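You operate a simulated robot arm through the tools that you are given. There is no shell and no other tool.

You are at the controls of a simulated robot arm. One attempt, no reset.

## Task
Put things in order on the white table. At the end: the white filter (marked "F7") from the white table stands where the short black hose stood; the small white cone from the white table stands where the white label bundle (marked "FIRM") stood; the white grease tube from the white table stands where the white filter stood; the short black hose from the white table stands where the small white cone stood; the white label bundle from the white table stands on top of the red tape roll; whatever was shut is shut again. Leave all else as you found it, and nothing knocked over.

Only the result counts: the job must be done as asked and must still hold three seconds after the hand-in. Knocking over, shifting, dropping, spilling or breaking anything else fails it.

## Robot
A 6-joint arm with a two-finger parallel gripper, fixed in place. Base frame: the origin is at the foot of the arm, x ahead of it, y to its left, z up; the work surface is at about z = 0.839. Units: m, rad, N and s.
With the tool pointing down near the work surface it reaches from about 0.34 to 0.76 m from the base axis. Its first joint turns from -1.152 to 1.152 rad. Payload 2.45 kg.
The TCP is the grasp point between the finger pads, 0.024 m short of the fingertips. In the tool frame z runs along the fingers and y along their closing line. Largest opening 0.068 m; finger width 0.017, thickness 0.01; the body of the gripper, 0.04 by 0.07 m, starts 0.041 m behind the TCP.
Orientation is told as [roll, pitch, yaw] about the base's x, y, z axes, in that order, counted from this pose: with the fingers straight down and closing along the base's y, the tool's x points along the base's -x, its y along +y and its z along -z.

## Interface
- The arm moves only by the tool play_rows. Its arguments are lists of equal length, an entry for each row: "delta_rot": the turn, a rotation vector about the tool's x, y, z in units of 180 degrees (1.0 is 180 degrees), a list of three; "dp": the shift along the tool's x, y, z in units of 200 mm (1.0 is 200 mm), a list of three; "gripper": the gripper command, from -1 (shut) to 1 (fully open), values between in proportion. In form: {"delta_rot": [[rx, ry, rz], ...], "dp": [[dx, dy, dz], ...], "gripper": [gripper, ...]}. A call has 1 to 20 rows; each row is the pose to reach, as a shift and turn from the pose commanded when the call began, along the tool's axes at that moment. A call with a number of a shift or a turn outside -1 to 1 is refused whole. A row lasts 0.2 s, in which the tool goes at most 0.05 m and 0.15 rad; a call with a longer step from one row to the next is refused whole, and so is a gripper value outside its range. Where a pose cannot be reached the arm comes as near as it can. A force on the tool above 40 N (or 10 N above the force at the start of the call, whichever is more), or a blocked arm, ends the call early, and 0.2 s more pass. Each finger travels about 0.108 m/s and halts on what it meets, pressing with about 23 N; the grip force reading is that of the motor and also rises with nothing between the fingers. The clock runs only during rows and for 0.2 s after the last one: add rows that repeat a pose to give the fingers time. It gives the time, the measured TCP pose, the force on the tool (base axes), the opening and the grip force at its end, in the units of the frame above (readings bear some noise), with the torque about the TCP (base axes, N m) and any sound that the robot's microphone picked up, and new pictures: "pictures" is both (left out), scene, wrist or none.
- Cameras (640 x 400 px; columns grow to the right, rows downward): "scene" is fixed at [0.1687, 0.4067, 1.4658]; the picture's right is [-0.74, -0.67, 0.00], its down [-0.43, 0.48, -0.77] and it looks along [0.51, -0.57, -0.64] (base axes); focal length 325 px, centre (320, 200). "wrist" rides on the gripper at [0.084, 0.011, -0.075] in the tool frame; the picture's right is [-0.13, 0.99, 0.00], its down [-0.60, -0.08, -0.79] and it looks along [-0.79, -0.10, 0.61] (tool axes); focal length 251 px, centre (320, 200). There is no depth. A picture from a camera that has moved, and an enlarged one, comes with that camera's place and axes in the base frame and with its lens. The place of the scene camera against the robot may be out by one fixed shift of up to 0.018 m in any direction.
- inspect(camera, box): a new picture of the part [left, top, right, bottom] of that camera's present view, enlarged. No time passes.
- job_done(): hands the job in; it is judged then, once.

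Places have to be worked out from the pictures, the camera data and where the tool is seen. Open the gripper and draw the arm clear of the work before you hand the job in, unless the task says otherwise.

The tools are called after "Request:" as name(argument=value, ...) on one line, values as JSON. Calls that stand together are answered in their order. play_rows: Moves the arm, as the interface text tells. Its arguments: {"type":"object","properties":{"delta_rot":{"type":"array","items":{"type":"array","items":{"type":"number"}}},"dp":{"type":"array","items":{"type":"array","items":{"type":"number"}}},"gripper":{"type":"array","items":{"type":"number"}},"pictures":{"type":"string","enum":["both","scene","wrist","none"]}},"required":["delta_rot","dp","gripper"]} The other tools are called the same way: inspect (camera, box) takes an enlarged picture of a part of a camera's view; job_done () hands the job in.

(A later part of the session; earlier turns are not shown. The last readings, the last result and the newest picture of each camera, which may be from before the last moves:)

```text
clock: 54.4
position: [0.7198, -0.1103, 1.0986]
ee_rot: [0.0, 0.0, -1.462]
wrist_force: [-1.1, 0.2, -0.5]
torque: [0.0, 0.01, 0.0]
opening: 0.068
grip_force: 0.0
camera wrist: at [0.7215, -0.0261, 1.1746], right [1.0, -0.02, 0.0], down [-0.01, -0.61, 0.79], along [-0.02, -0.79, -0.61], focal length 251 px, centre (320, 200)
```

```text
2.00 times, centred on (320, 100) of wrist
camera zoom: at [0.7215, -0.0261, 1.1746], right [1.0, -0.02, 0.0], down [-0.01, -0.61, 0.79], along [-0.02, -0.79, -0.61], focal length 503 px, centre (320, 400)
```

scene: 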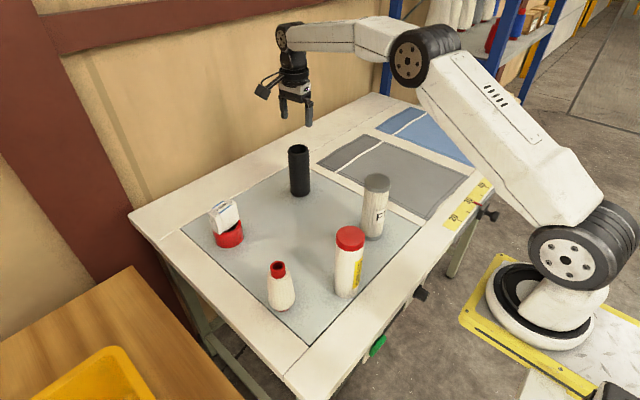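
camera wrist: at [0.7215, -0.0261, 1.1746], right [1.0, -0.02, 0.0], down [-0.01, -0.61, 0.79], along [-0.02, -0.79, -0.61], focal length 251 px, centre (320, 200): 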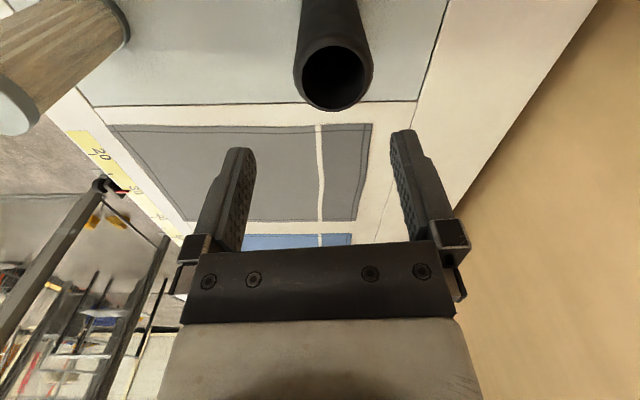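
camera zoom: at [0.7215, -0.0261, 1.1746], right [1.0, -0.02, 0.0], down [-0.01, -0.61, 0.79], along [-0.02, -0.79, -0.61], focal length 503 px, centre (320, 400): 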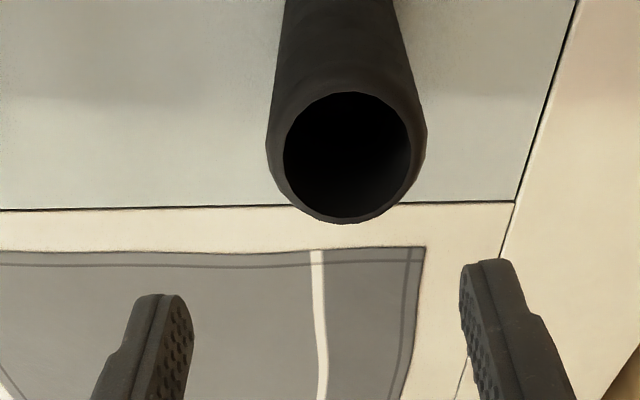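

Hose top centre ≈(0.730, -0.120), top z≈0.985, outer diameter ≈0.060, so ~4 mm clearance per side. I centre over it and descend to z≈1.04 to verify.

Request:
play_rows(delta_rot=[[0, 0, 0], [0, 0, 0], [0, 0, 0], [0, 0, 0]], dp=[[-0.0527, 0.0445, 0.1], [-0.0527, 0.0445, 0.2], [-0.0527, 0.0445, 0.29], [-0.0527, 0.0445, 0.29]], gripper=[1, 1, 1, 1], pictures="both")

Request:
inspect(camera="wrist", box=[220, 0, 420, 250])

Request:
inspect(camera="scene", box=[250, 100, 350, 210])

```text
clock: 55.4
position: [0.7309, -0.1199, 1.0417]
ee_rot: [-0.001, -0.001, -1.463]
wrist_force: [-0.3, -0.9, -0.8]
torque: [0.02, 0.01, 0.01]
opening: 0.068
grip_force: 0.0
camera wrist: at [0.7315, -0.0353, 1.1172], right [1.0, -0.02, 0.0], down [-0.01, -0.61, 0.79], along [-0.02, -0.79, -0.61], focal length 251 px, centre (320, 200)
```

scene: 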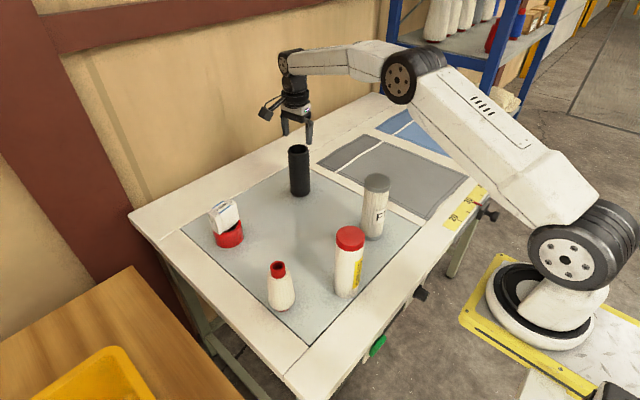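
wrist: 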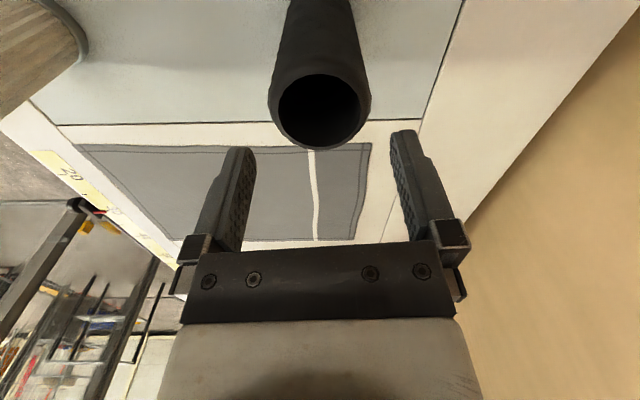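

```text
1.60 times, centred on (320, 125) of wrist
camera zoom: at [0.7315, -0.0353, 1.1172], right [1.0, -0.02, 0.0], down [-0.01, -0.61, 0.79], along [-0.02, -0.79, -0.61], focal length 402 px, centre (320, 320)
```

zoom: 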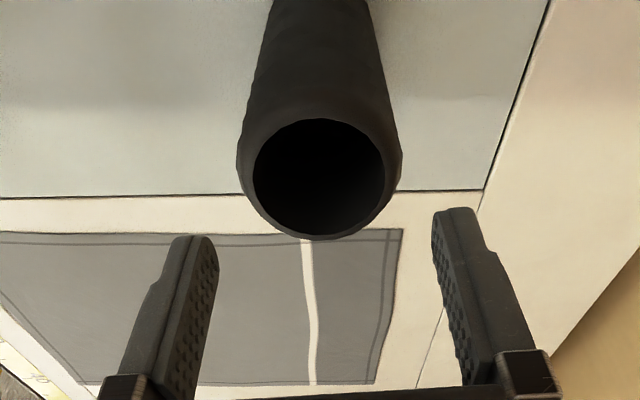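

```text
3.64 times, centred on (300, 155) of scene
camera zoom: at [0.1687, 0.4067, 1.4658], right [-0.74, -0.67, 0.0], down [-0.43, 0.48, -0.77], along [0.51, -0.57, -0.64], focal length 1181 px, centre (393, 364)
```

zoom: 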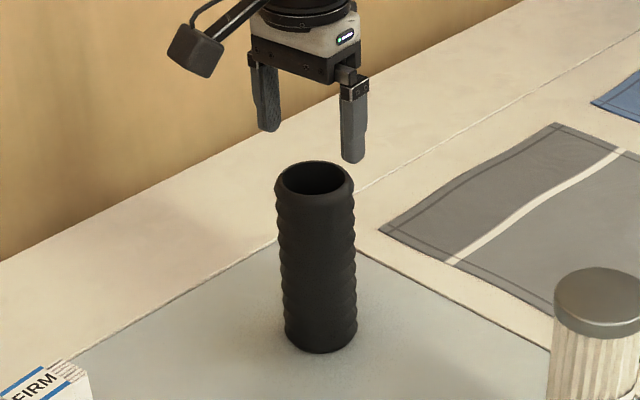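

Hose centre confirmed at (0.729, -0.120), top z 0.986, and I'm within ~1 mm. Descending slowly around it to z≈0.957.

Request:
play_rows(delta_rot=[[0, 0, 0], [0, 0, 0], [0, 0, 0], [0, 0, 0], [0, 0, 0], [0, 0, 0], [0, 0, 0], [0, 0, 0], [0, 0, 0], [0, 0, 0], [0, 0, 0]], dp=[[0.003, -0.005, 0.05], [0.003, -0.005, 0.1], [0.003, -0.005, 0.14], [0.003, -0.005, 0.18], [0.003, -0.005, 0.22], [0.003, -0.005, 0.26], [0.003, -0.005, 0.3], [0.003, -0.005, 0.34], [0.003, -0.005, 0.38], [0.003, -0.005, 0.4235], [0.003, -0.005, 0.4235]], gripper=[1, 1, 1, 1, 1, 1, 1, 1, 1, 1, 1], pictures="both")

Request:
inspect(camera="wrist", box=[220, 0, 420, 250])

```text
clock: 57.8
position: [0.7292, -0.1187, 0.9584]
ee_rot: [-0.002, -0.002, -1.463]
wrist_force: [0.2, -1.0, 0.5]
torque: [0.0, 0.01, 0.01]
opening: 0.0679
grip_force: 0.1
camera wrist: at [0.7301, -0.0357, 1.0332], right [1.0, -0.02, 0.0], down [-0.01, -0.61, 0.79], along [-0.02, -0.79, -0.61], focal length 251 px, centre (320, 200)
```

scene: 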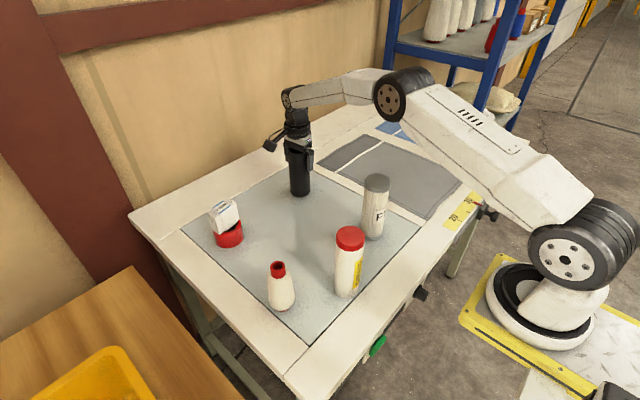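
wrist: 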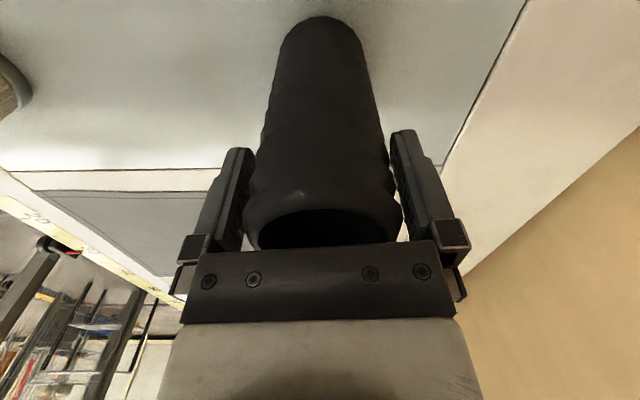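

```text
1.60 times, centred on (320, 125) of wrist
camera zoom: at [0.7301, -0.0357, 1.0332], right [1.0, -0.02, 0.0], down [-0.01, -0.61, 0.79], along [-0.02, -0.79, -0.61], focal length 402 px, centre (320, 320)
```

zoom: 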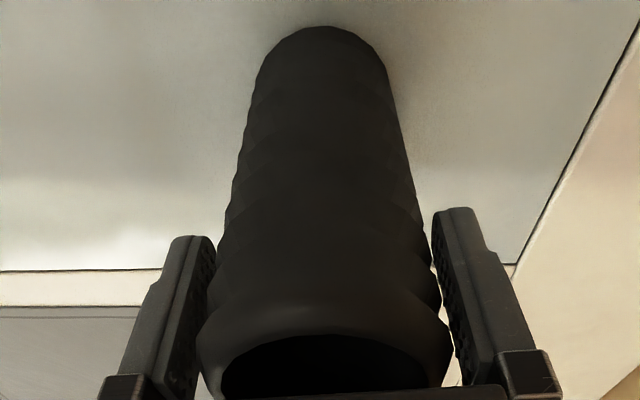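

The hose sits between the fingers with clearance both sides. Closing gently.

Request:
play_rows(delta_rot=[[0, 0, 0], [0, 0, 0], [0, 0, 0], [0, 0, 0], [0, 0, 0]], dp=[[0, 0, 0], [0, 0, 0], [0, 0, 0], [0, 0, 0], [0, 0, 0]], gripper=[0.85, 0.7, 0.3, -1, -1], pictures="wrist")

```text
clock: 59.0
position: [0.7291, -0.1199, 0.959]
ee_rot: [0.0, 0.0, -1.462]
wrist_force: [0.6, -0.2, 0.4]
torque: [0.03, -0.22, 0.02]
opening: 0.0591
grip_force: 22.6
camera wrist: at [0.7302, -0.0357, 1.0335], right [1.0, -0.02, 0.0], down [-0.01, -0.61, 0.79], along [-0.02, -0.79, -0.61], focal length 251 px, centre (320, 200)
```

wrist: 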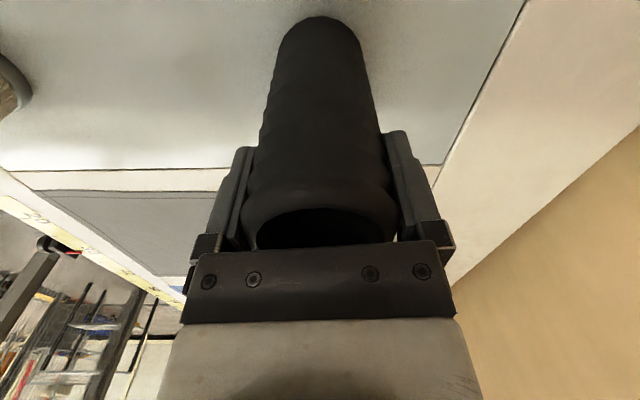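

Gripped at 0.059 m. Slow lift by ~3 cm.

Request:
play_rows(delta_rot=[[0, 0, 0], [0, 0, 0], [0, 0, 0], [0, 0, 0], [0, 0, 0], [0, 0, 0], [0, 0, 0], [0, 0, 0], [0, 0, 0], [0, 0, 0]], dp=[[0, 0, -0.01], [0, 0, -0.025], [0, 0, -0.04], [0, 0, -0.055], [0, 0, -0.075], [0, 0, -0.095], [0, 0, -0.115], [0, 0, -0.135], [0, 0, -0.15], [0, 0, -0.15]], gripper=[-1, -1, -1, -1, -1, -1, -1, -1, -1, -1], pictures="both")

Request:
inspect(camera="scene", box=[250, 100, 350, 210])

```text
clock: 61.2
position: [0.729, -0.1203, 0.9889]
ee_rot: [-0.001, 0.0, -1.464]
wrist_force: [0.7, 0.9, -1.3]
torque: [-0.02, 0.01, 0.02]
opening: 0.0589
grip_force: 22.7
camera wrist: at [0.7307, -0.0355, 1.0631], right [1.0, -0.02, 0.0], down [-0.01, -0.61, 0.79], along [-0.02, -0.79, -0.61], focal length 251 px, centre (320, 200)
```

scene: 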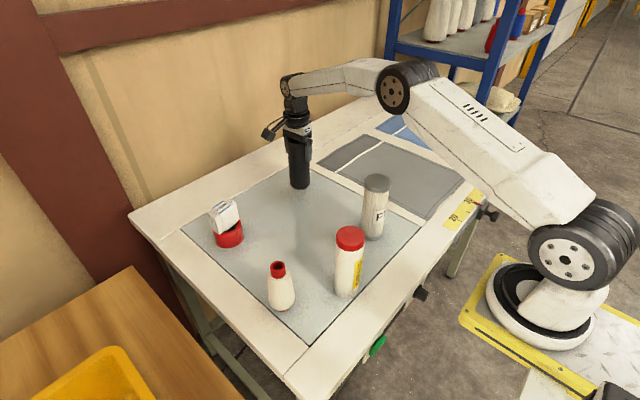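
wrist: 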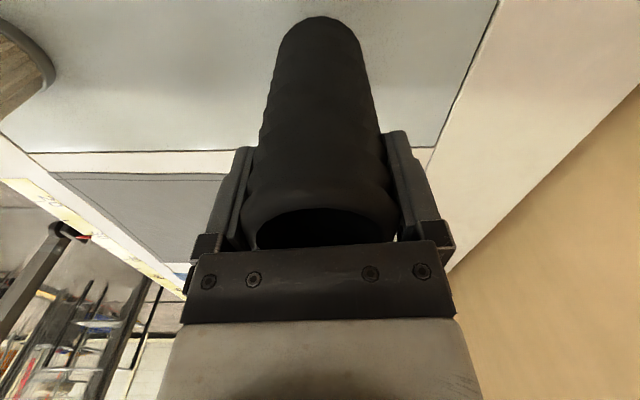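

```text
3.64 times, centred on (300, 155) of scene
camera zoom: at [0.1688, 0.4067, 1.4658], right [-0.74, -0.67, 0.0], down [-0.43, 0.48, -0.77], along [0.51, -0.57, -0.64], focal length 1181 px, centre (393, 364)
```

zoom: 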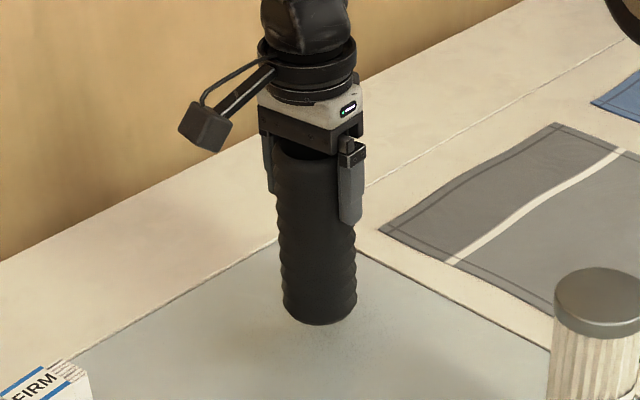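

Firm grip, no slip. I carry the hose slowly to the cone's former spot (0.530, 0.000).

Request:
play_rows(delta_rot=[[0, 0, 0], [0, 0, 0], [0, 0, 0], [0, 0, 0], [0, 0, 0], [0, 0, 0], [0, 0, 0], [0, 0, 0], [0, 0, 0], [0, 0, 0], [0, 0, 0], [0, 0, 0], [0, 0, 0], [0, 0, 0], [0, 0, 0], [0, 0, 0], [0, 0, 0], [0, 0, 0], [0, 0, 0], [0, 0, 0]], dp=[[0.0106, -0.0139, 0], [0.0353, -0.0462, 0], [0.0706, -0.0925, 0], [0.1094, -0.1433, 0], [0.1482, -0.1941, 0], [0.187, -0.245, 0], [0.2258, -0.2958, 0], [0.2646, -0.3467, 0], [0.3034, -0.3975, 0], [0.3422, -0.4484, 0], [0.381, -0.4992, 0], [0.4198, -0.5501, 0], [0.4586, -0.6009, 0], [0.4974, -0.6518, 0], [0.5362, -0.7026, 0], [0.575, -0.7535, 0], [0.6138, -0.8043, 0], [0.6491, -0.8505, 0], [0.6808, -0.8921, 0], [0.7055, -0.9245, 0]], gripper=[-1, -1, -1, -1, -1, -1, -1, -1, -1, -1, -1, -1, -1, -1, -1, -1, -1, -1, -1, -1], pictures="both")

Request:
inspect(camera="scene", box=[270, 150, 410, 310])

```text
clock: 65.4
position: [0.5297, 0.0009, 0.987]
ee_rot: [-0.002, 0.0, -1.463]
wrist_force: [-0.3, 0.3, -1.2]
torque: [-0.03, -0.02, -0.03]
opening: 0.0589
grip_force: 23.0
camera wrist: at [0.5313, 0.0857, 1.0627], right [1.0, -0.02, 0.0], down [-0.01, -0.61, 0.79], along [-0.02, -0.79, -0.61], focal length 251 px, centre (320, 200)
```

scene: 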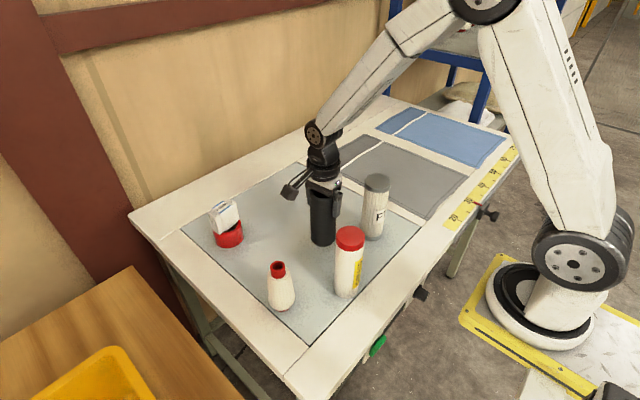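
wrist: 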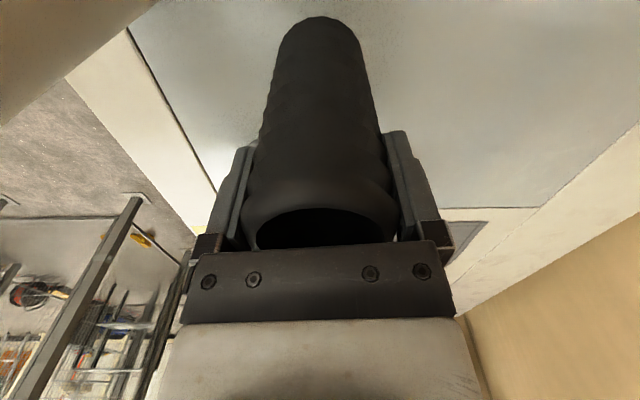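

```text
2.50 times, centred on (340, 230) of scene
camera zoom: at [0.1687, 0.4067, 1.4658], right [-0.74, -0.67, 0.0], down [-0.43, 0.48, -0.77], along [0.51, -0.57, -0.64], focal length 812 px, centre (270, 125)
```

zoom: 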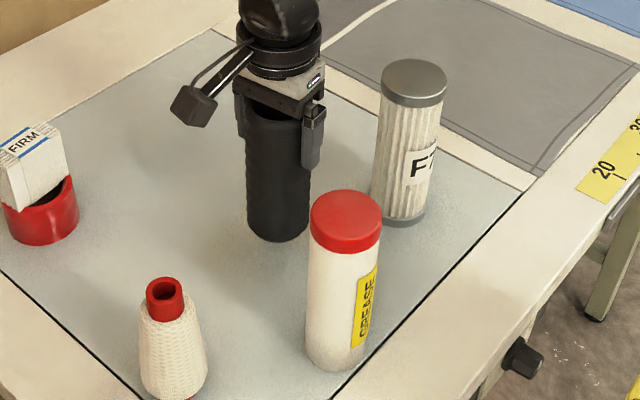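

At the spot. Lowering slowly to just above the table.

Request:
play_rows(delta_rot=[[0, 0, 0], [0, 0, 0], [0, 0, 0], [0, 0, 0], [0, 0, 0], [0, 0, 0], [0, 0, 0], [0, 0, 0]], dp=[[0, 0, 0.01], [0, 0, 0.03], [0, 0, 0.055], [0, 0, 0.08], [0, 0, 0.105], [0, 0, 0.125], [0, 0, 0.138], [0, 0, 0.144]], gripper=[-1, -1, -1, -1, -1, -1, -1, -1], pictures="none")

```text
clock: 67.2
position: [0.5297, 0.0009, 0.9602]
ee_rot: [0.0, 0.0, -1.462]
wrist_force: [0.5, -0.1, -1.4]
torque: [0.02, 0.01, 0.0]
opening: 0.0592
grip_force: 22.8
```

Request:
play_rows(delta_rot=[[0, 0, 0], [0, 0, 0], [0, 0, 0]], dp=[[0, 0, 0.004], [0, 0, 0.008], [0, 0, 0.008]], gripper=[-1, -1, -1], pictures="none")

```text
clock: 68.0
position: [0.5308, 0.0012, 0.9587]
ee_rot: [-0.002, 0.0, -1.464]
wrist_force: [-5.1, -1.1, 12.5]
torque: [0.01, 0.47, 0.01]
opening: 0.0588
grip_force: 23.1
```

Contact at 12.5 N. Easing up 0.5 mm and opening fully.

Request:
play_rows(delta_rot=[[0, 0, 0], [0, 0, 0], [0, 0, 0], [0, 0, 0], [0, 0, 0], [0, 0, 0], [0, 0, 0]], dp=[[0, 0, -0.003], [0, 0, -0.004], [0, 0, -0.004], [0, 0, -0.004], [0, 0, -0.004], [0, 0, -0.004], [0, 0, -0.004]], gripper=[-1, 0.72, 0.78, 0.85, 0.92, 1, 1], pictures="both")

Request:
inspect(camera="wrist", box=[220, 0, 420, 250])

Request:
inspect(camera="scene", box=[270, 150, 410, 310])

```text
clock: 69.6
position: [0.5316, 0.0021, 0.9588]
ee_rot: [0.0, 0.0, -1.462]
wrist_force: [-0.4, 0.1, 0.5]
torque: [0.03, -0.04, 0.0]
opening: 0.0679
grip_force: 0.1
camera wrist: at [0.5315, 0.0853, 1.0334], right [1.0, -0.02, 0.0], down [-0.01, -0.61, 0.79], along [-0.02, -0.79, -0.61], focal length 251 px, centre (320, 200)
```

scene: 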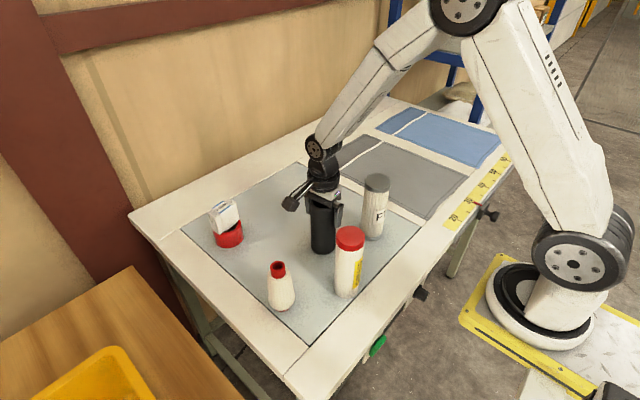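
wrist: 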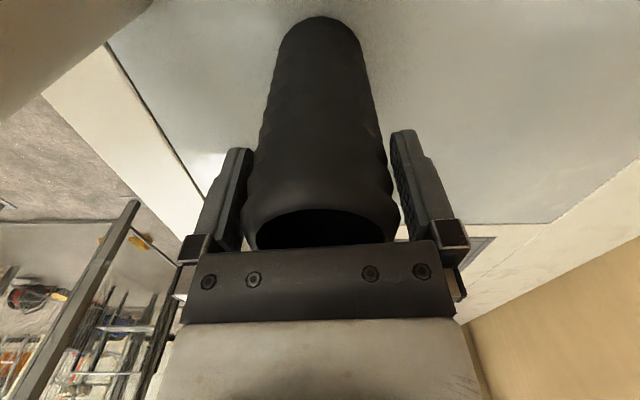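

```text
1.60 times, centred on (320, 125) of wrist
camera zoom: at [0.5315, 0.0853, 1.0334], right [1.0, -0.02, 0.0], down [-0.01, -0.61, 0.79], along [-0.02, -0.79, -0.61], focal length 402 px, centre (320, 320)
```

zoom: 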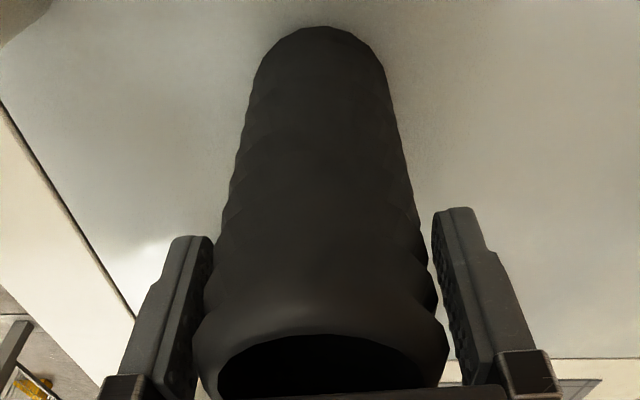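

```text
2.50 times, centred on (340, 230) of scene
camera zoom: at [0.1687, 0.4067, 1.4658], right [-0.74, -0.67, 0.0], down [-0.43, 0.48, -0.77], along [0.51, -0.57, -0.64], focal length 812 px, centre (270, 125)
```

zoom: 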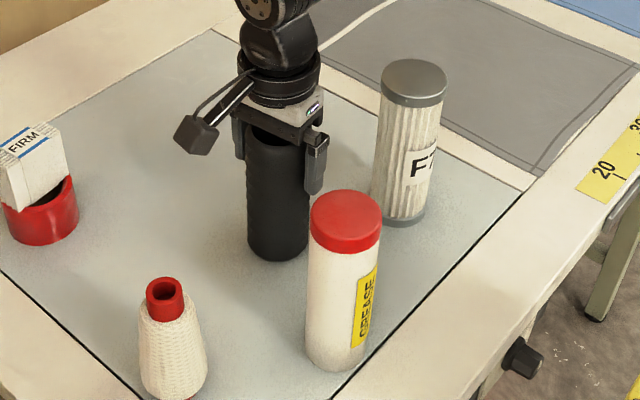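

The hose stands at the cone's spot. Retreat straight up, then move to hover over the filter at z≈1.12.

Request:
play_rows(delta_rot=[[0, 0, 0], [0, 0, 0], [0, 0, 0], [0, 0, 0], [0, 0, 0], [0, 0, 0], [0, 0, 0], [0, 0, 0], [0, 0, 0], [0, 0, 0], [0, 0, 0], [0, 0, 0], [0, 0, 0], [0, 0, 0], [0, 0, 0]], dp=[[0, -0.003, -0.03], [0, -0.003, -0.07], [0, -0.003, -0.12], [0, -0.003, -0.18], [0, -0.003, -0.26], [0, -0.003, -0.36], [0, -0.003, -0.5], [0, -0.003, -0.65], [0, -0.003, -0.8], [-0.11, -0.08, -0.8], [-0.22, -0.16, -0.8], [-0.33, -0.24, -0.8], [-0.44, -0.32, -0.8], [-0.5407, -0.391, -0.8], [-0.5407, -0.391, -0.8]], gripper=[1, 1, 1, 1, 1, 1, 1, 1, 1, 1, 1, 1, 1, 1, 1], pictures="both")

Request:
inspect(camera="wrist", box=[220, 0, 420, 200])

Request:
inspect(camera="scene", box=[270, 150, 410, 310])

```text
clock: 72.8
position: [0.463, -0.1149, 1.1175]
ee_rot: [0.0, 0.001, -1.464]
wrist_force: [-1.1, 0.5, 0.2]
torque: [0.0, -0.02, -0.02]
opening: 0.0679
grip_force: 0.0
camera wrist: at [0.4637, -0.0307, 1.1929], right [1.0, -0.02, 0.0], down [-0.01, -0.61, 0.79], along [-0.02, -0.79, -0.61], focal length 251 px, centre (320, 200)
```

scene: 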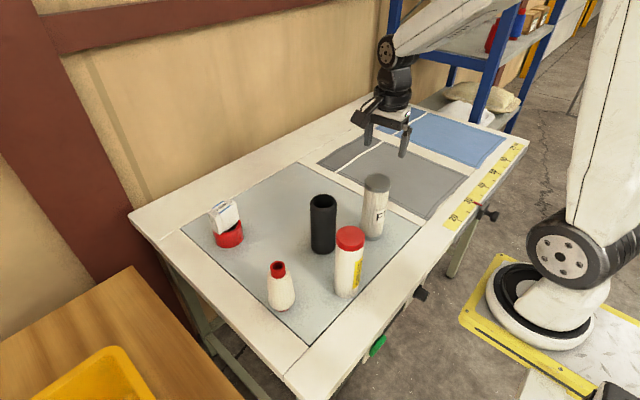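
wrist: 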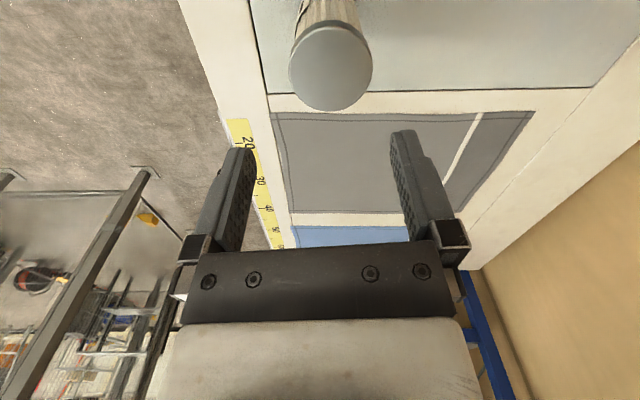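

```text
2.00 times, centred on (320, 100) of wrist
camera zoom: at [0.4637, -0.0307, 1.1929], right [1.0, -0.02, 0.0], down [-0.01, -0.61, 0.79], along [-0.02, -0.79, -0.61], focal length 503 px, centre (320, 400)
```

zoom: 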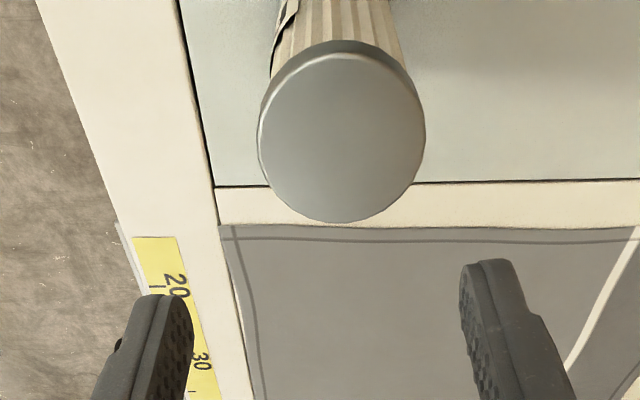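

```text
2.50 times, centred on (340, 230) of scene
camera zoom: at [0.1687, 0.4067, 1.4658], right [-0.74, -0.67, 0.0], down [-0.43, 0.48, -0.77], along [0.51, -0.57, -0.64], focal length 812 px, centre (270, 125)
```

zoom: 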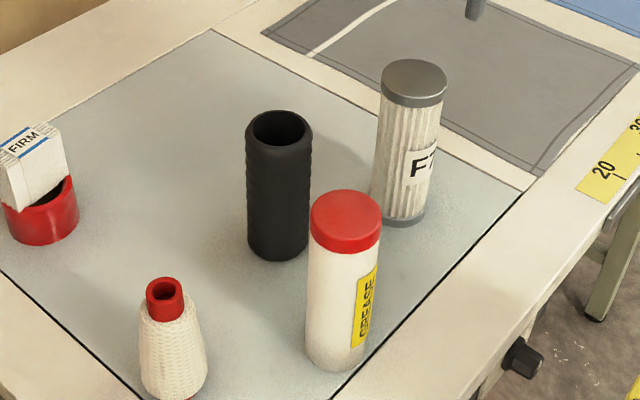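

Filter's top cap ≈(0.470, -0.119), diameter ≈0.062, top z≈1.0. Only ~3 mm clearance per side, so I step closer (z≈1.06) and re-measure.

Request:
play_rows(delta_rot=[[0, 0, 0], [0, 0, 0], [0, 0, 0], [0, 0, 0], [0, 0, 0]], dp=[[-0.0238, 0.0337, 0.1], [-0.0238, 0.0337, 0.2], [-0.0238, 0.0337, 0.2875], [-0.0238, 0.0337, 0.2875], [-0.0238, 0.0337, 0.2875]], gripper=[1, 1, 1, 1, 1], pictures="both")

Request:
inspect(camera="wrist", box=[240, 20, 400, 160])

Request:
inspect(camera="wrist", box=[200, 80, 440, 230])

```text
clock: 74.0
position: [0.4719, -0.1201, 1.0614]
ee_rot: [-0.002, 0.0, -1.462]
wrist_force: [-0.1, -0.3, -0.2]
torque: [-0.01, 0.0, 0.0]
opening: 0.0679
grip_force: 0.1
camera wrist: at [0.4732, -0.0356, 1.1362], right [1.0, -0.02, 0.0], down [-0.01, -0.61, 0.79], along [-0.02, -0.79, -0.61], focal length 251 px, centre (320, 200)
```

scene: 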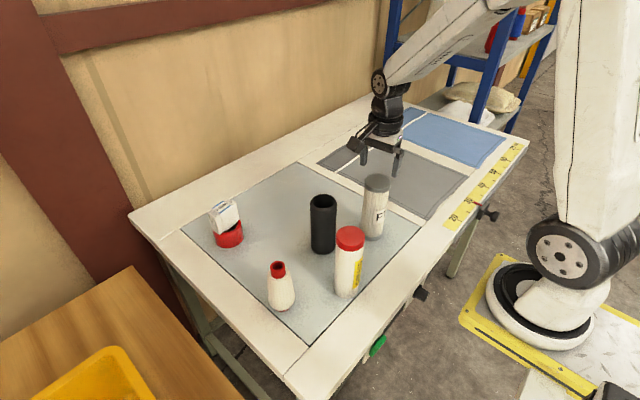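
wrist: 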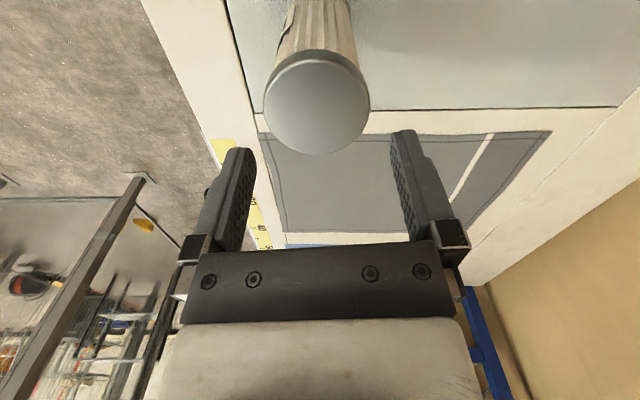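

```text
2.86 times, centred on (320, 90) of wrist
camera zoom: at [0.4732, -0.0356, 1.1362], right [1.0, -0.02, 0.0], down [-0.01, -0.61, 0.79], along [-0.02, -0.79, -0.61], focal length 718 px, centre (320, 514)
```

zoom: 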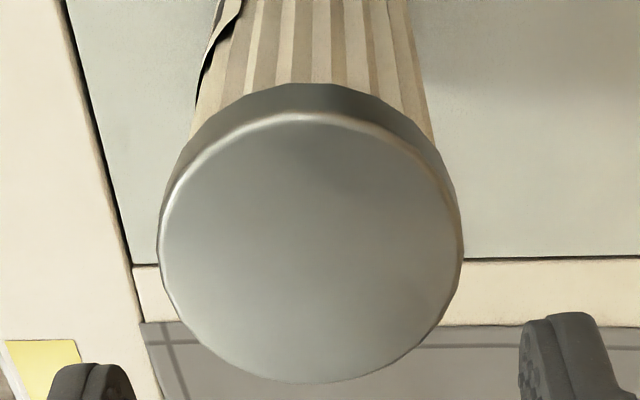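

```text
2.67 times, centred on (320, 155) of wrist
camera zoom: at [0.4732, -0.0356, 1.1362], right [1.0, -0.02, 0.0], down [-0.01, -0.61, 0.79], along [-0.02, -0.79, -0.61], focal length 670 px, centre (320, 320)
```

zoom: 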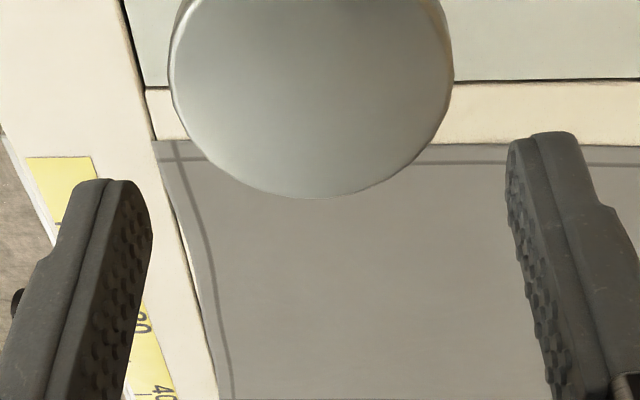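

Refined: filter centre ≈(0.4695, -0.1233), top z≈1.005, Ø≈0.0615. I shift −2.3 mm along the closing line and −2.8 mm across, and descend to just above the cap for a last alignment check.

Request:
play_rows(delta_rot=[[0, 0, 0], [0, 0, 0], [0, 0, 0], [0, 0, 0]], dp=[[-0.014, -0.0115, 0.04], [-0.014, -0.0115, 0.08], [-0.014, -0.0115, 0.125], [-0.014, -0.0115, 0.125]], gripper=[1, 1, 1, 1], pictures="both")

Request:
inspect(camera="wrist", box=[200, 60, 440, 210])

Request:
inspect(camera="scene", box=[340, 120, 420, 220])

```text
clock: 75.0
position: [0.4712, -0.1222, 1.0371]
ee_rot: [-0.001, 0.001, -1.462]
wrist_force: [1.1, -0.6, 0.4]
torque: [-0.01, 0.0, 0.0]
opening: 0.068
grip_force: 0.1
camera wrist: at [0.4711, -0.0383, 1.1113], right [1.0, -0.02, 0.0], down [-0.01, -0.61, 0.79], along [-0.02, -0.79, -0.61], focal length 251 px, centre (320, 200)
```

scene: 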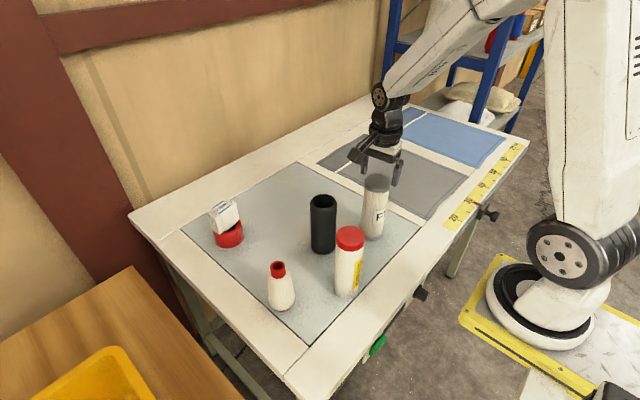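
wrist: 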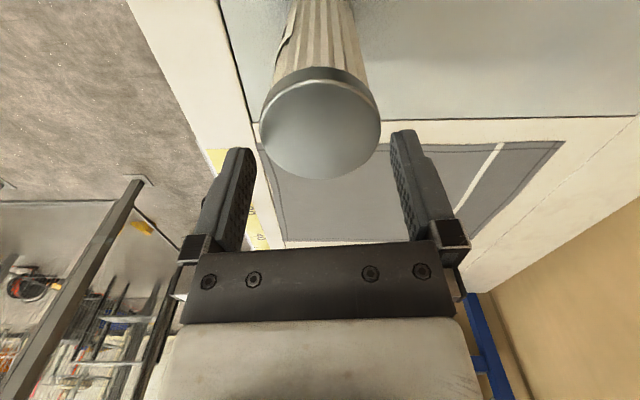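

```text
2.67 times, centred on (320, 135) of wrist
camera zoom: at [0.4711, -0.0383, 1.1113], right [1.0, -0.02, 0.0], down [-0.01, -0.61, 0.79], along [-0.02, -0.79, -0.61], focal length 670 px, centre (320, 373)
```

zoom: 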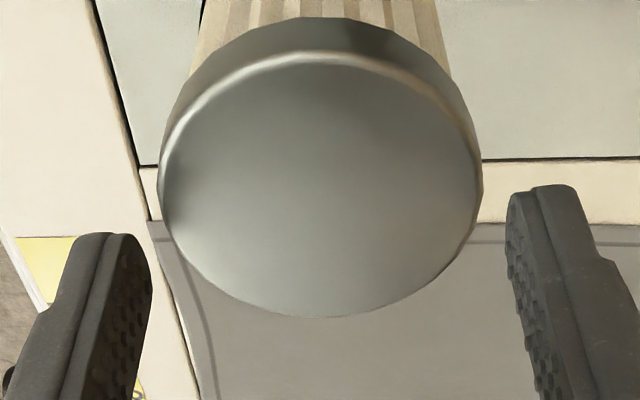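

```text
4.00 times, centred on (380, 170) of scene
camera zoom: at [0.1687, 0.4067, 1.4658], right [-0.74, -0.67, 0.0], down [-0.43, 0.48, -0.77], along [0.51, -0.57, -0.64], focal length 1299 px, centre (80, 320)
```

zoom: 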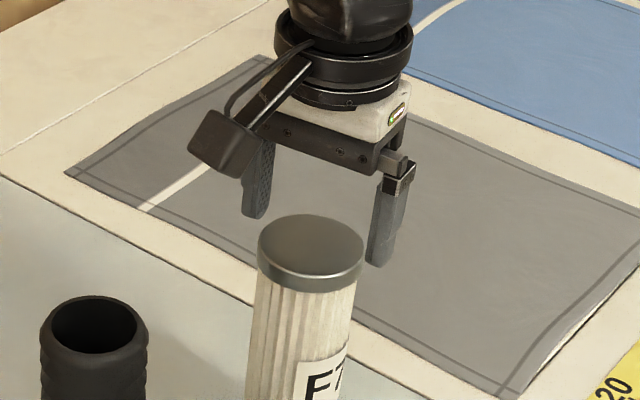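

Cap is centred on the tool axis within about half a millimetre. Descending slowly to z≈0.978.

Request:
play_rows(delta_rot=[[0, 0, 0], [0, 0, 0], [0, 0, 0], [0, 0, 0], [0, 0, 0], [0, 0, 0], [0, 0, 0], [0, 0, 0], [0, 0, 0]], dp=[[0, 0, 0.025], [0, 0, 0.055], [0, 0, 0.09], [0, 0, 0.13], [0, 0, 0.17], [0, 0, 0.21], [0, 0, 0.25], [0, 0, 0.293], [0, 0, 0.293]], gripper=[1, 1, 1, 1, 1, 1, 1, 1, 1], pictures="both")

Request:
inspect(camera="wrist", box=[200, 100, 440, 260])

Request:
inspect(camera="scene", box=[330, 120, 430, 250])

```text
clock: 77.0
position: [0.4696, -0.1227, 0.9768]
ee_rot: [0.001, -0.001, -1.463]
wrist_force: [0.0, 0.3, -0.6]
torque: [0.0, 0.01, -0.02]
opening: 0.068
grip_force: 0.2
camera wrist: at [0.4705, -0.0381, 1.0523], right [1.0, -0.02, 0.0], down [-0.01, -0.61, 0.79], along [-0.02, -0.79, -0.61], focal length 251 px, centre (320, 200)
```

scene: 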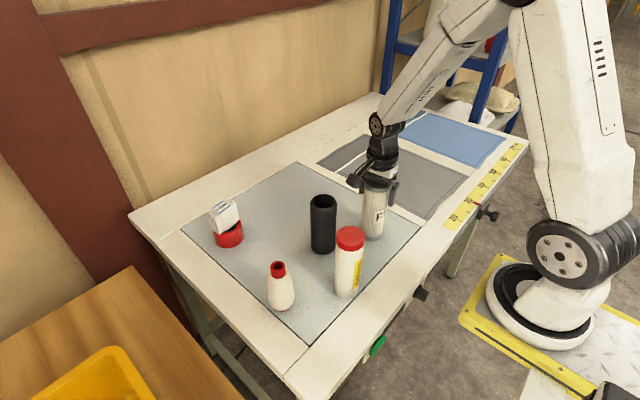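
wrist: 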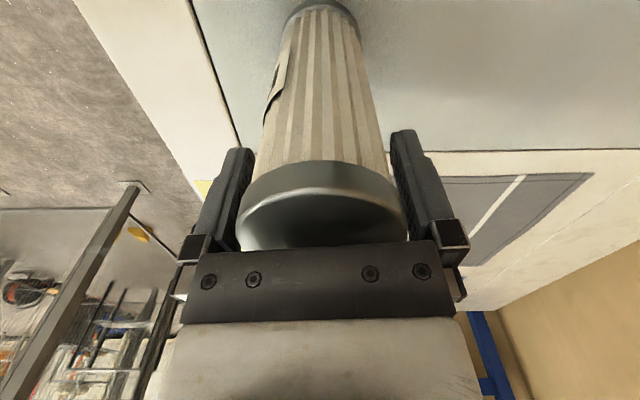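

```text
2.50 times, centred on (320, 180) of wrist
camera zoom: at [0.4705, -0.0381, 1.0523], right [1.0, -0.02, 0.0], down [-0.01, -0.61, 0.79], along [-0.02, -0.79, -0.61], focal length 629 px, centre (320, 250)
```

zoom: 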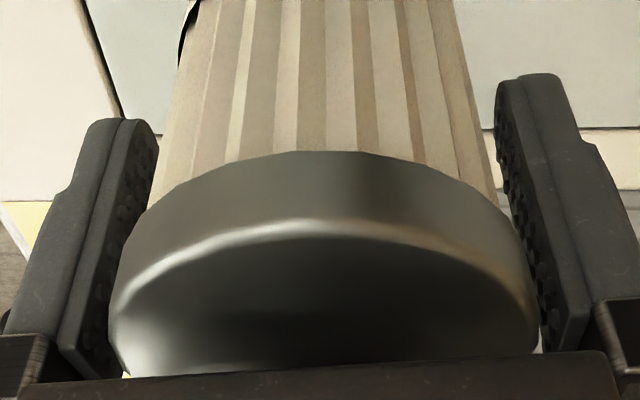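

```text
3.08 times, centred on (380, 185) of scene
camera zoom: at [0.1687, 0.4067, 1.4658], right [-0.74, -0.67, 0.0], down [-0.43, 0.48, -0.77], along [0.51, -0.57, -0.64], focal length 999 px, centre (135, 246)
```

zoom: 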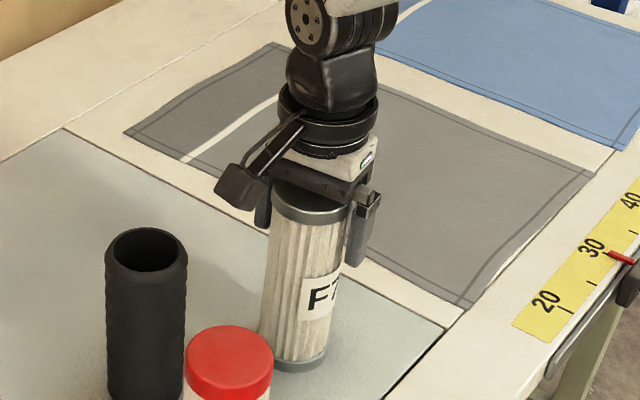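

Cap sits between the fingers with a gap both sides. Closing.

Request:
play_rows(delta_rot=[[0, 0, 0], [0, 0, 0], [0, 0, 0], [0, 0, 0], [0, 0, 0], [0, 0, 0]], dp=[[0, 0, 0], [0, 0, 0], [0, 0, 0], [0, 0, 0], [0, 0, 0], [0, 0, 0]], gripper=[0.92, 0.84, 0.6, -1, -1, -1], pictures="wrist")

```text
clock: 78.4
position: [0.4699, -0.1211, 0.9782]
ee_rot: [0.001, 0.0, -1.464]
wrist_force: [1.2, -0.6, 2.0]
torque: [-0.09, -0.25, 0.0]
opening: 0.0597
grip_force: 22.6
camera wrist: at [0.4707, -0.038, 1.0525], right [1.0, -0.02, 0.0], down [-0.01, -0.61, 0.79], along [-0.02, -0.79, -0.61], focal length 251 px, centre (320, 200)
```

wrist: 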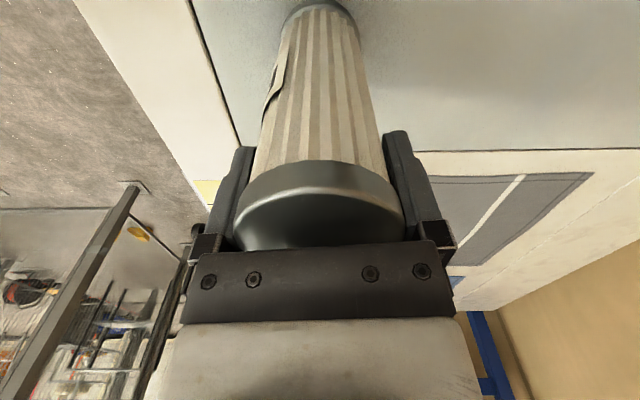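

Gripped at 0.0597 m. Slow lift of ~3 cm.

Request:
play_rows(delta_rot=[[0, 0, 0], [0, 0, 0], [0, 0, 0], [0, 0, 0], [0, 0, 0], [0, 0, 0], [0, 0, 0], [0, 0, 0], [0, 0, 0], [0, 0, 0], [0, 0, 0]], dp=[[0, 0, -0.008], [0, 0, -0.02], [0, 0, -0.033], [0, 0, -0.048], [0, 0, -0.065], [0, 0, -0.085], [0, 0, -0.105], [0, 0, -0.125], [0, 0, -0.14], [0, 0, -0.15], [0, 0, -0.15]], gripper=[-1, -1, -1, -1, -1, -1, -1, -1, -1, -1, -1], pictures="both")

Request:
inspect(camera="scene", box=[330, 120, 430, 250])

```text
clock: 80.8
position: [0.4702, -0.1216, 1.008]
ee_rot: [0.0, 0.0, -1.462]
wrist_force: [-0.2, 0.1, -2.5]
torque: [-0.02, 0.0, 0.02]
opening: 0.06
grip_force: 23.4
camera wrist: at [0.4708, -0.0375, 1.0823], right [1.0, -0.02, 0.0], down [-0.01, -0.61, 0.79], along [-0.02, -0.79, -0.61], focal length 251 px, centre (320, 200)
```

scene: 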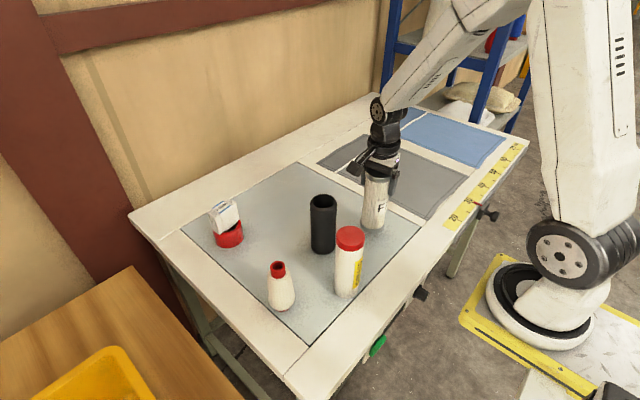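
wrist: 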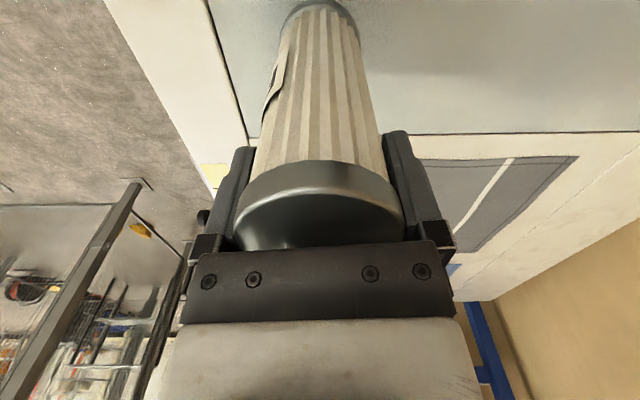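

```text
3.08 times, centred on (380, 185) of scene
camera zoom: at [0.1688, 0.4067, 1.4658], right [-0.74, -0.67, 0.0], down [-0.43, 0.48, -0.77], along [0.51, -0.57, -0.64], focal length 999 px, centre (135, 246)
```

zoom: 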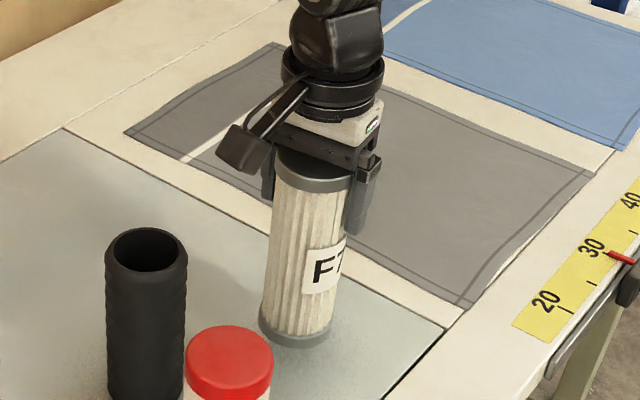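

Held firmly. I carry the filter slowly along +x towards the hose's former spot (0.729, -0.122).

Request:
play_rows(delta_rot=[[0, 0, 0], [0, 0, 0], [0, 0, 0], [0, 0, 0], [0, 0, 0], [0, 0, 0], [0, 0, 0], [0, 0, 0], [0, 0, 0], [0, 0, 0], [0, 0, 0], [0, 0, 0], [0, 0, 0], [0, 0, 0], [0, 0, 0], [0, 0, 0], [0, 0, 0], [0, 0, 0], [0, 0, 0], [0, 0, 0]], dp=[[-0.0015, 0.014, 0], [-0.0045, 0.043, 0], [-0.009, 0.085, 0], [-0.0144, 0.137, 0], [-0.0198, 0.188, 0], [-0.0253, 0.24, 0], [-0.0307, 0.292, 0], [-0.0362, 0.344, 0], [-0.0416, 0.395, 0], [-0.0471, 0.447, 0], [-0.0525, 0.499, 0], [-0.058, 0.551, 0], [-0.0634, 0.602, 0], [-0.0689, 0.654, 0], [-0.0743, 0.706, 0], [-0.0798, 0.758, 0], [-0.0852, 0.809, 0], [-0.0907, 0.861, 0], [-0.0961, 0.913, 0], [-0.1018, 0.967, 0]], gripper=[-1, -1, -1, -1, -1, -1, -1, -1, -1, -1, -1, -1, -1, -1, -1, -1, -1, -1, -1, -1], pictures="scene")

```text
clock: 85.0
position: [0.6639, -0.1211, 1.0071]
ee_rot: [-0.003, -0.001, -1.464]
wrist_force: [0.3, -0.1, -3.0]
torque: [-0.03, -0.02, -0.03]
opening: 0.0597
grip_force: 23.3
```

scene: 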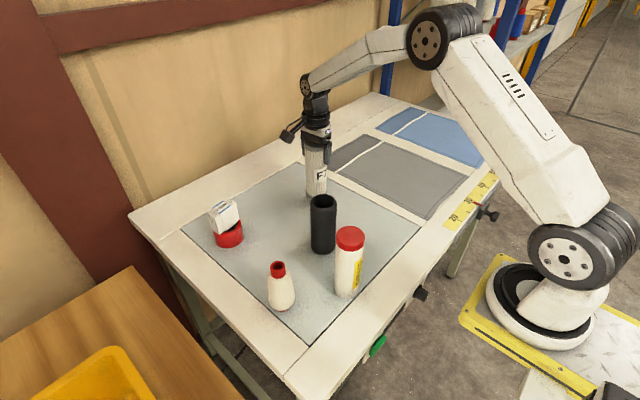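

Still well held. Completing the last ~6.5 cm of the carry.

Request:
play_rows(delta_rot=[[0, 0, 0], [0, 0, 0], [0, 0, 0], [0, 0, 0], [0, 0, 0], [0, 0, 0], [0, 0, 0], [0, 0, 0], [0, 0, 0]], dp=[[-0.0015, 0.02, 0], [-0.006, 0.06, 0], [-0.011, 0.105, 0], [-0.016, 0.15, 0], [-0.021, 0.195, 0], [-0.026, 0.24, 0], [-0.031, 0.285, 0], [-0.034, 0.322, 0], [-0.034, 0.322, 0]], gripper=[-1, -1, -1, -1, -1, -1, -1, -1, -1], pictures="both")

Request:
inspect(camera="wrist", box=[220, 0, 420, 250])

```text
clock: 87.0
position: [0.7276, -0.1203, 1.0062]
ee_rot: [-0.001, 0.0, -1.463]
wrist_force: [0.1, 0.1, -2.2]
torque: [0.0, -0.01, 0.01]
opening: 0.0597
grip_force: 23.0
camera wrist: at [0.7298, -0.0367, 1.0817], right [1.0, -0.02, 0.0], down [-0.01, -0.61, 0.79], along [-0.02, -0.79, -0.61], focal length 251 px, centre (320, 200)
```

scene: 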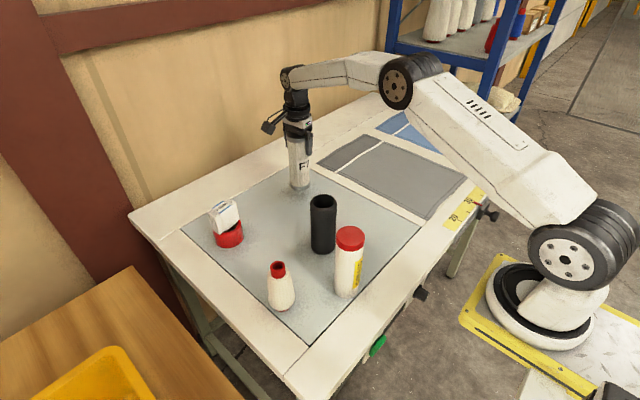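
wrist: 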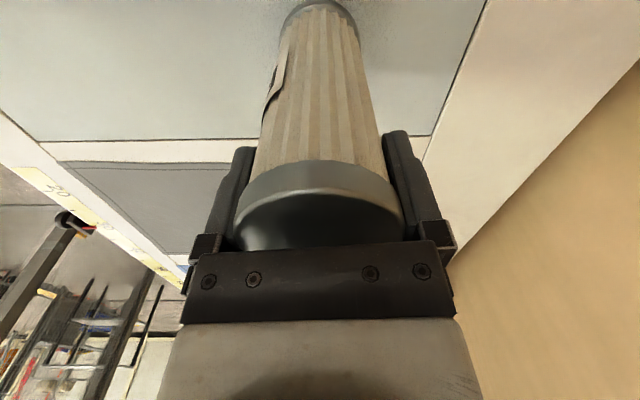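

```text
1.60 times, centred on (320, 125) of wrist
camera zoom: at [0.7298, -0.0367, 1.0817], right [1.0, -0.02, 0.0], down [-0.01, -0.61, 0.79], along [-0.02, -0.79, -0.61], focal length 402 px, centre (320, 320)
```

zoom: 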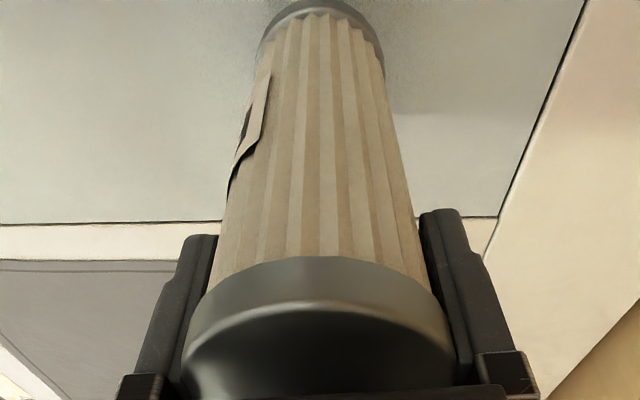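

At (0.728, -0.121): on target. Lowering slowly.

Request:
play_rows(delta_rot=[[0, 0, 0], [0, 0, 0], [0, 0, 0], [0, 0, 0], [0, 0, 0], [0, 0, 0], [0, 0, 0], [0, 0, 0], [0, 0, 0]], dp=[[0, 0.003, 0.01], [0, 0.005, 0.03], [0, 0.005, 0.052], [0, 0.005, 0.075], [0, 0.005, 0.098], [0, 0.005, 0.118], [0, 0.005, 0.132], [0, 0.005, 0.14], [0, 0.005, 0.143]], gripper=[-1, -1, -1, -1, -1, -1, -1, -1, -1], pictures="none")

Request:
play_rows(delta_rot=[[0, 0, 0], [0, 0, 0], [0, 0, 0]], dp=[[0, 0, 0.003], [0, 0, 0.006], [0, 0, 0.006]], gripper=[-1, -1, -1], pictures="none")

```text
clock: 89.0
position: [0.7294, -0.1212, 0.9791]
ee_rot: [-0.001, 0.001, -1.462]
wrist_force: [0.5, -0.2, -2.9]
torque: [-0.02, 0.0, 0.01]
opening: 0.0599
grip_force: 22.5
```

```text
clock: 89.8
position: [0.7295, -0.12, 0.977]
ee_rot: [0.002, -0.001, -1.463]
wrist_force: [-1.6, -0.3, 1.7]
torque: [-0.05, 0.13, -0.03]
opening: 0.0598
grip_force: 23.0
```

Contact just beginning (force from −2.9 to +1.7 N). A further 0.4 mm, then check.

Request:
play_rows(delta_rot=[[0, 0, 0], [0, 0, 0]], dp=[[0, 0, 0.002], [0, 0, 0.002]], gripper=[-1, -1], pictures="none")

```text
clock: 90.4
position: [0.7303, -0.1223, 0.9776]
ee_rot: [0.0, -0.001, -1.463]
wrist_force: [-4.8, 1.6, 10.6]
torque: [0.1, 0.56, -0.05]
opening: 0.0597
grip_force: 22.7
```

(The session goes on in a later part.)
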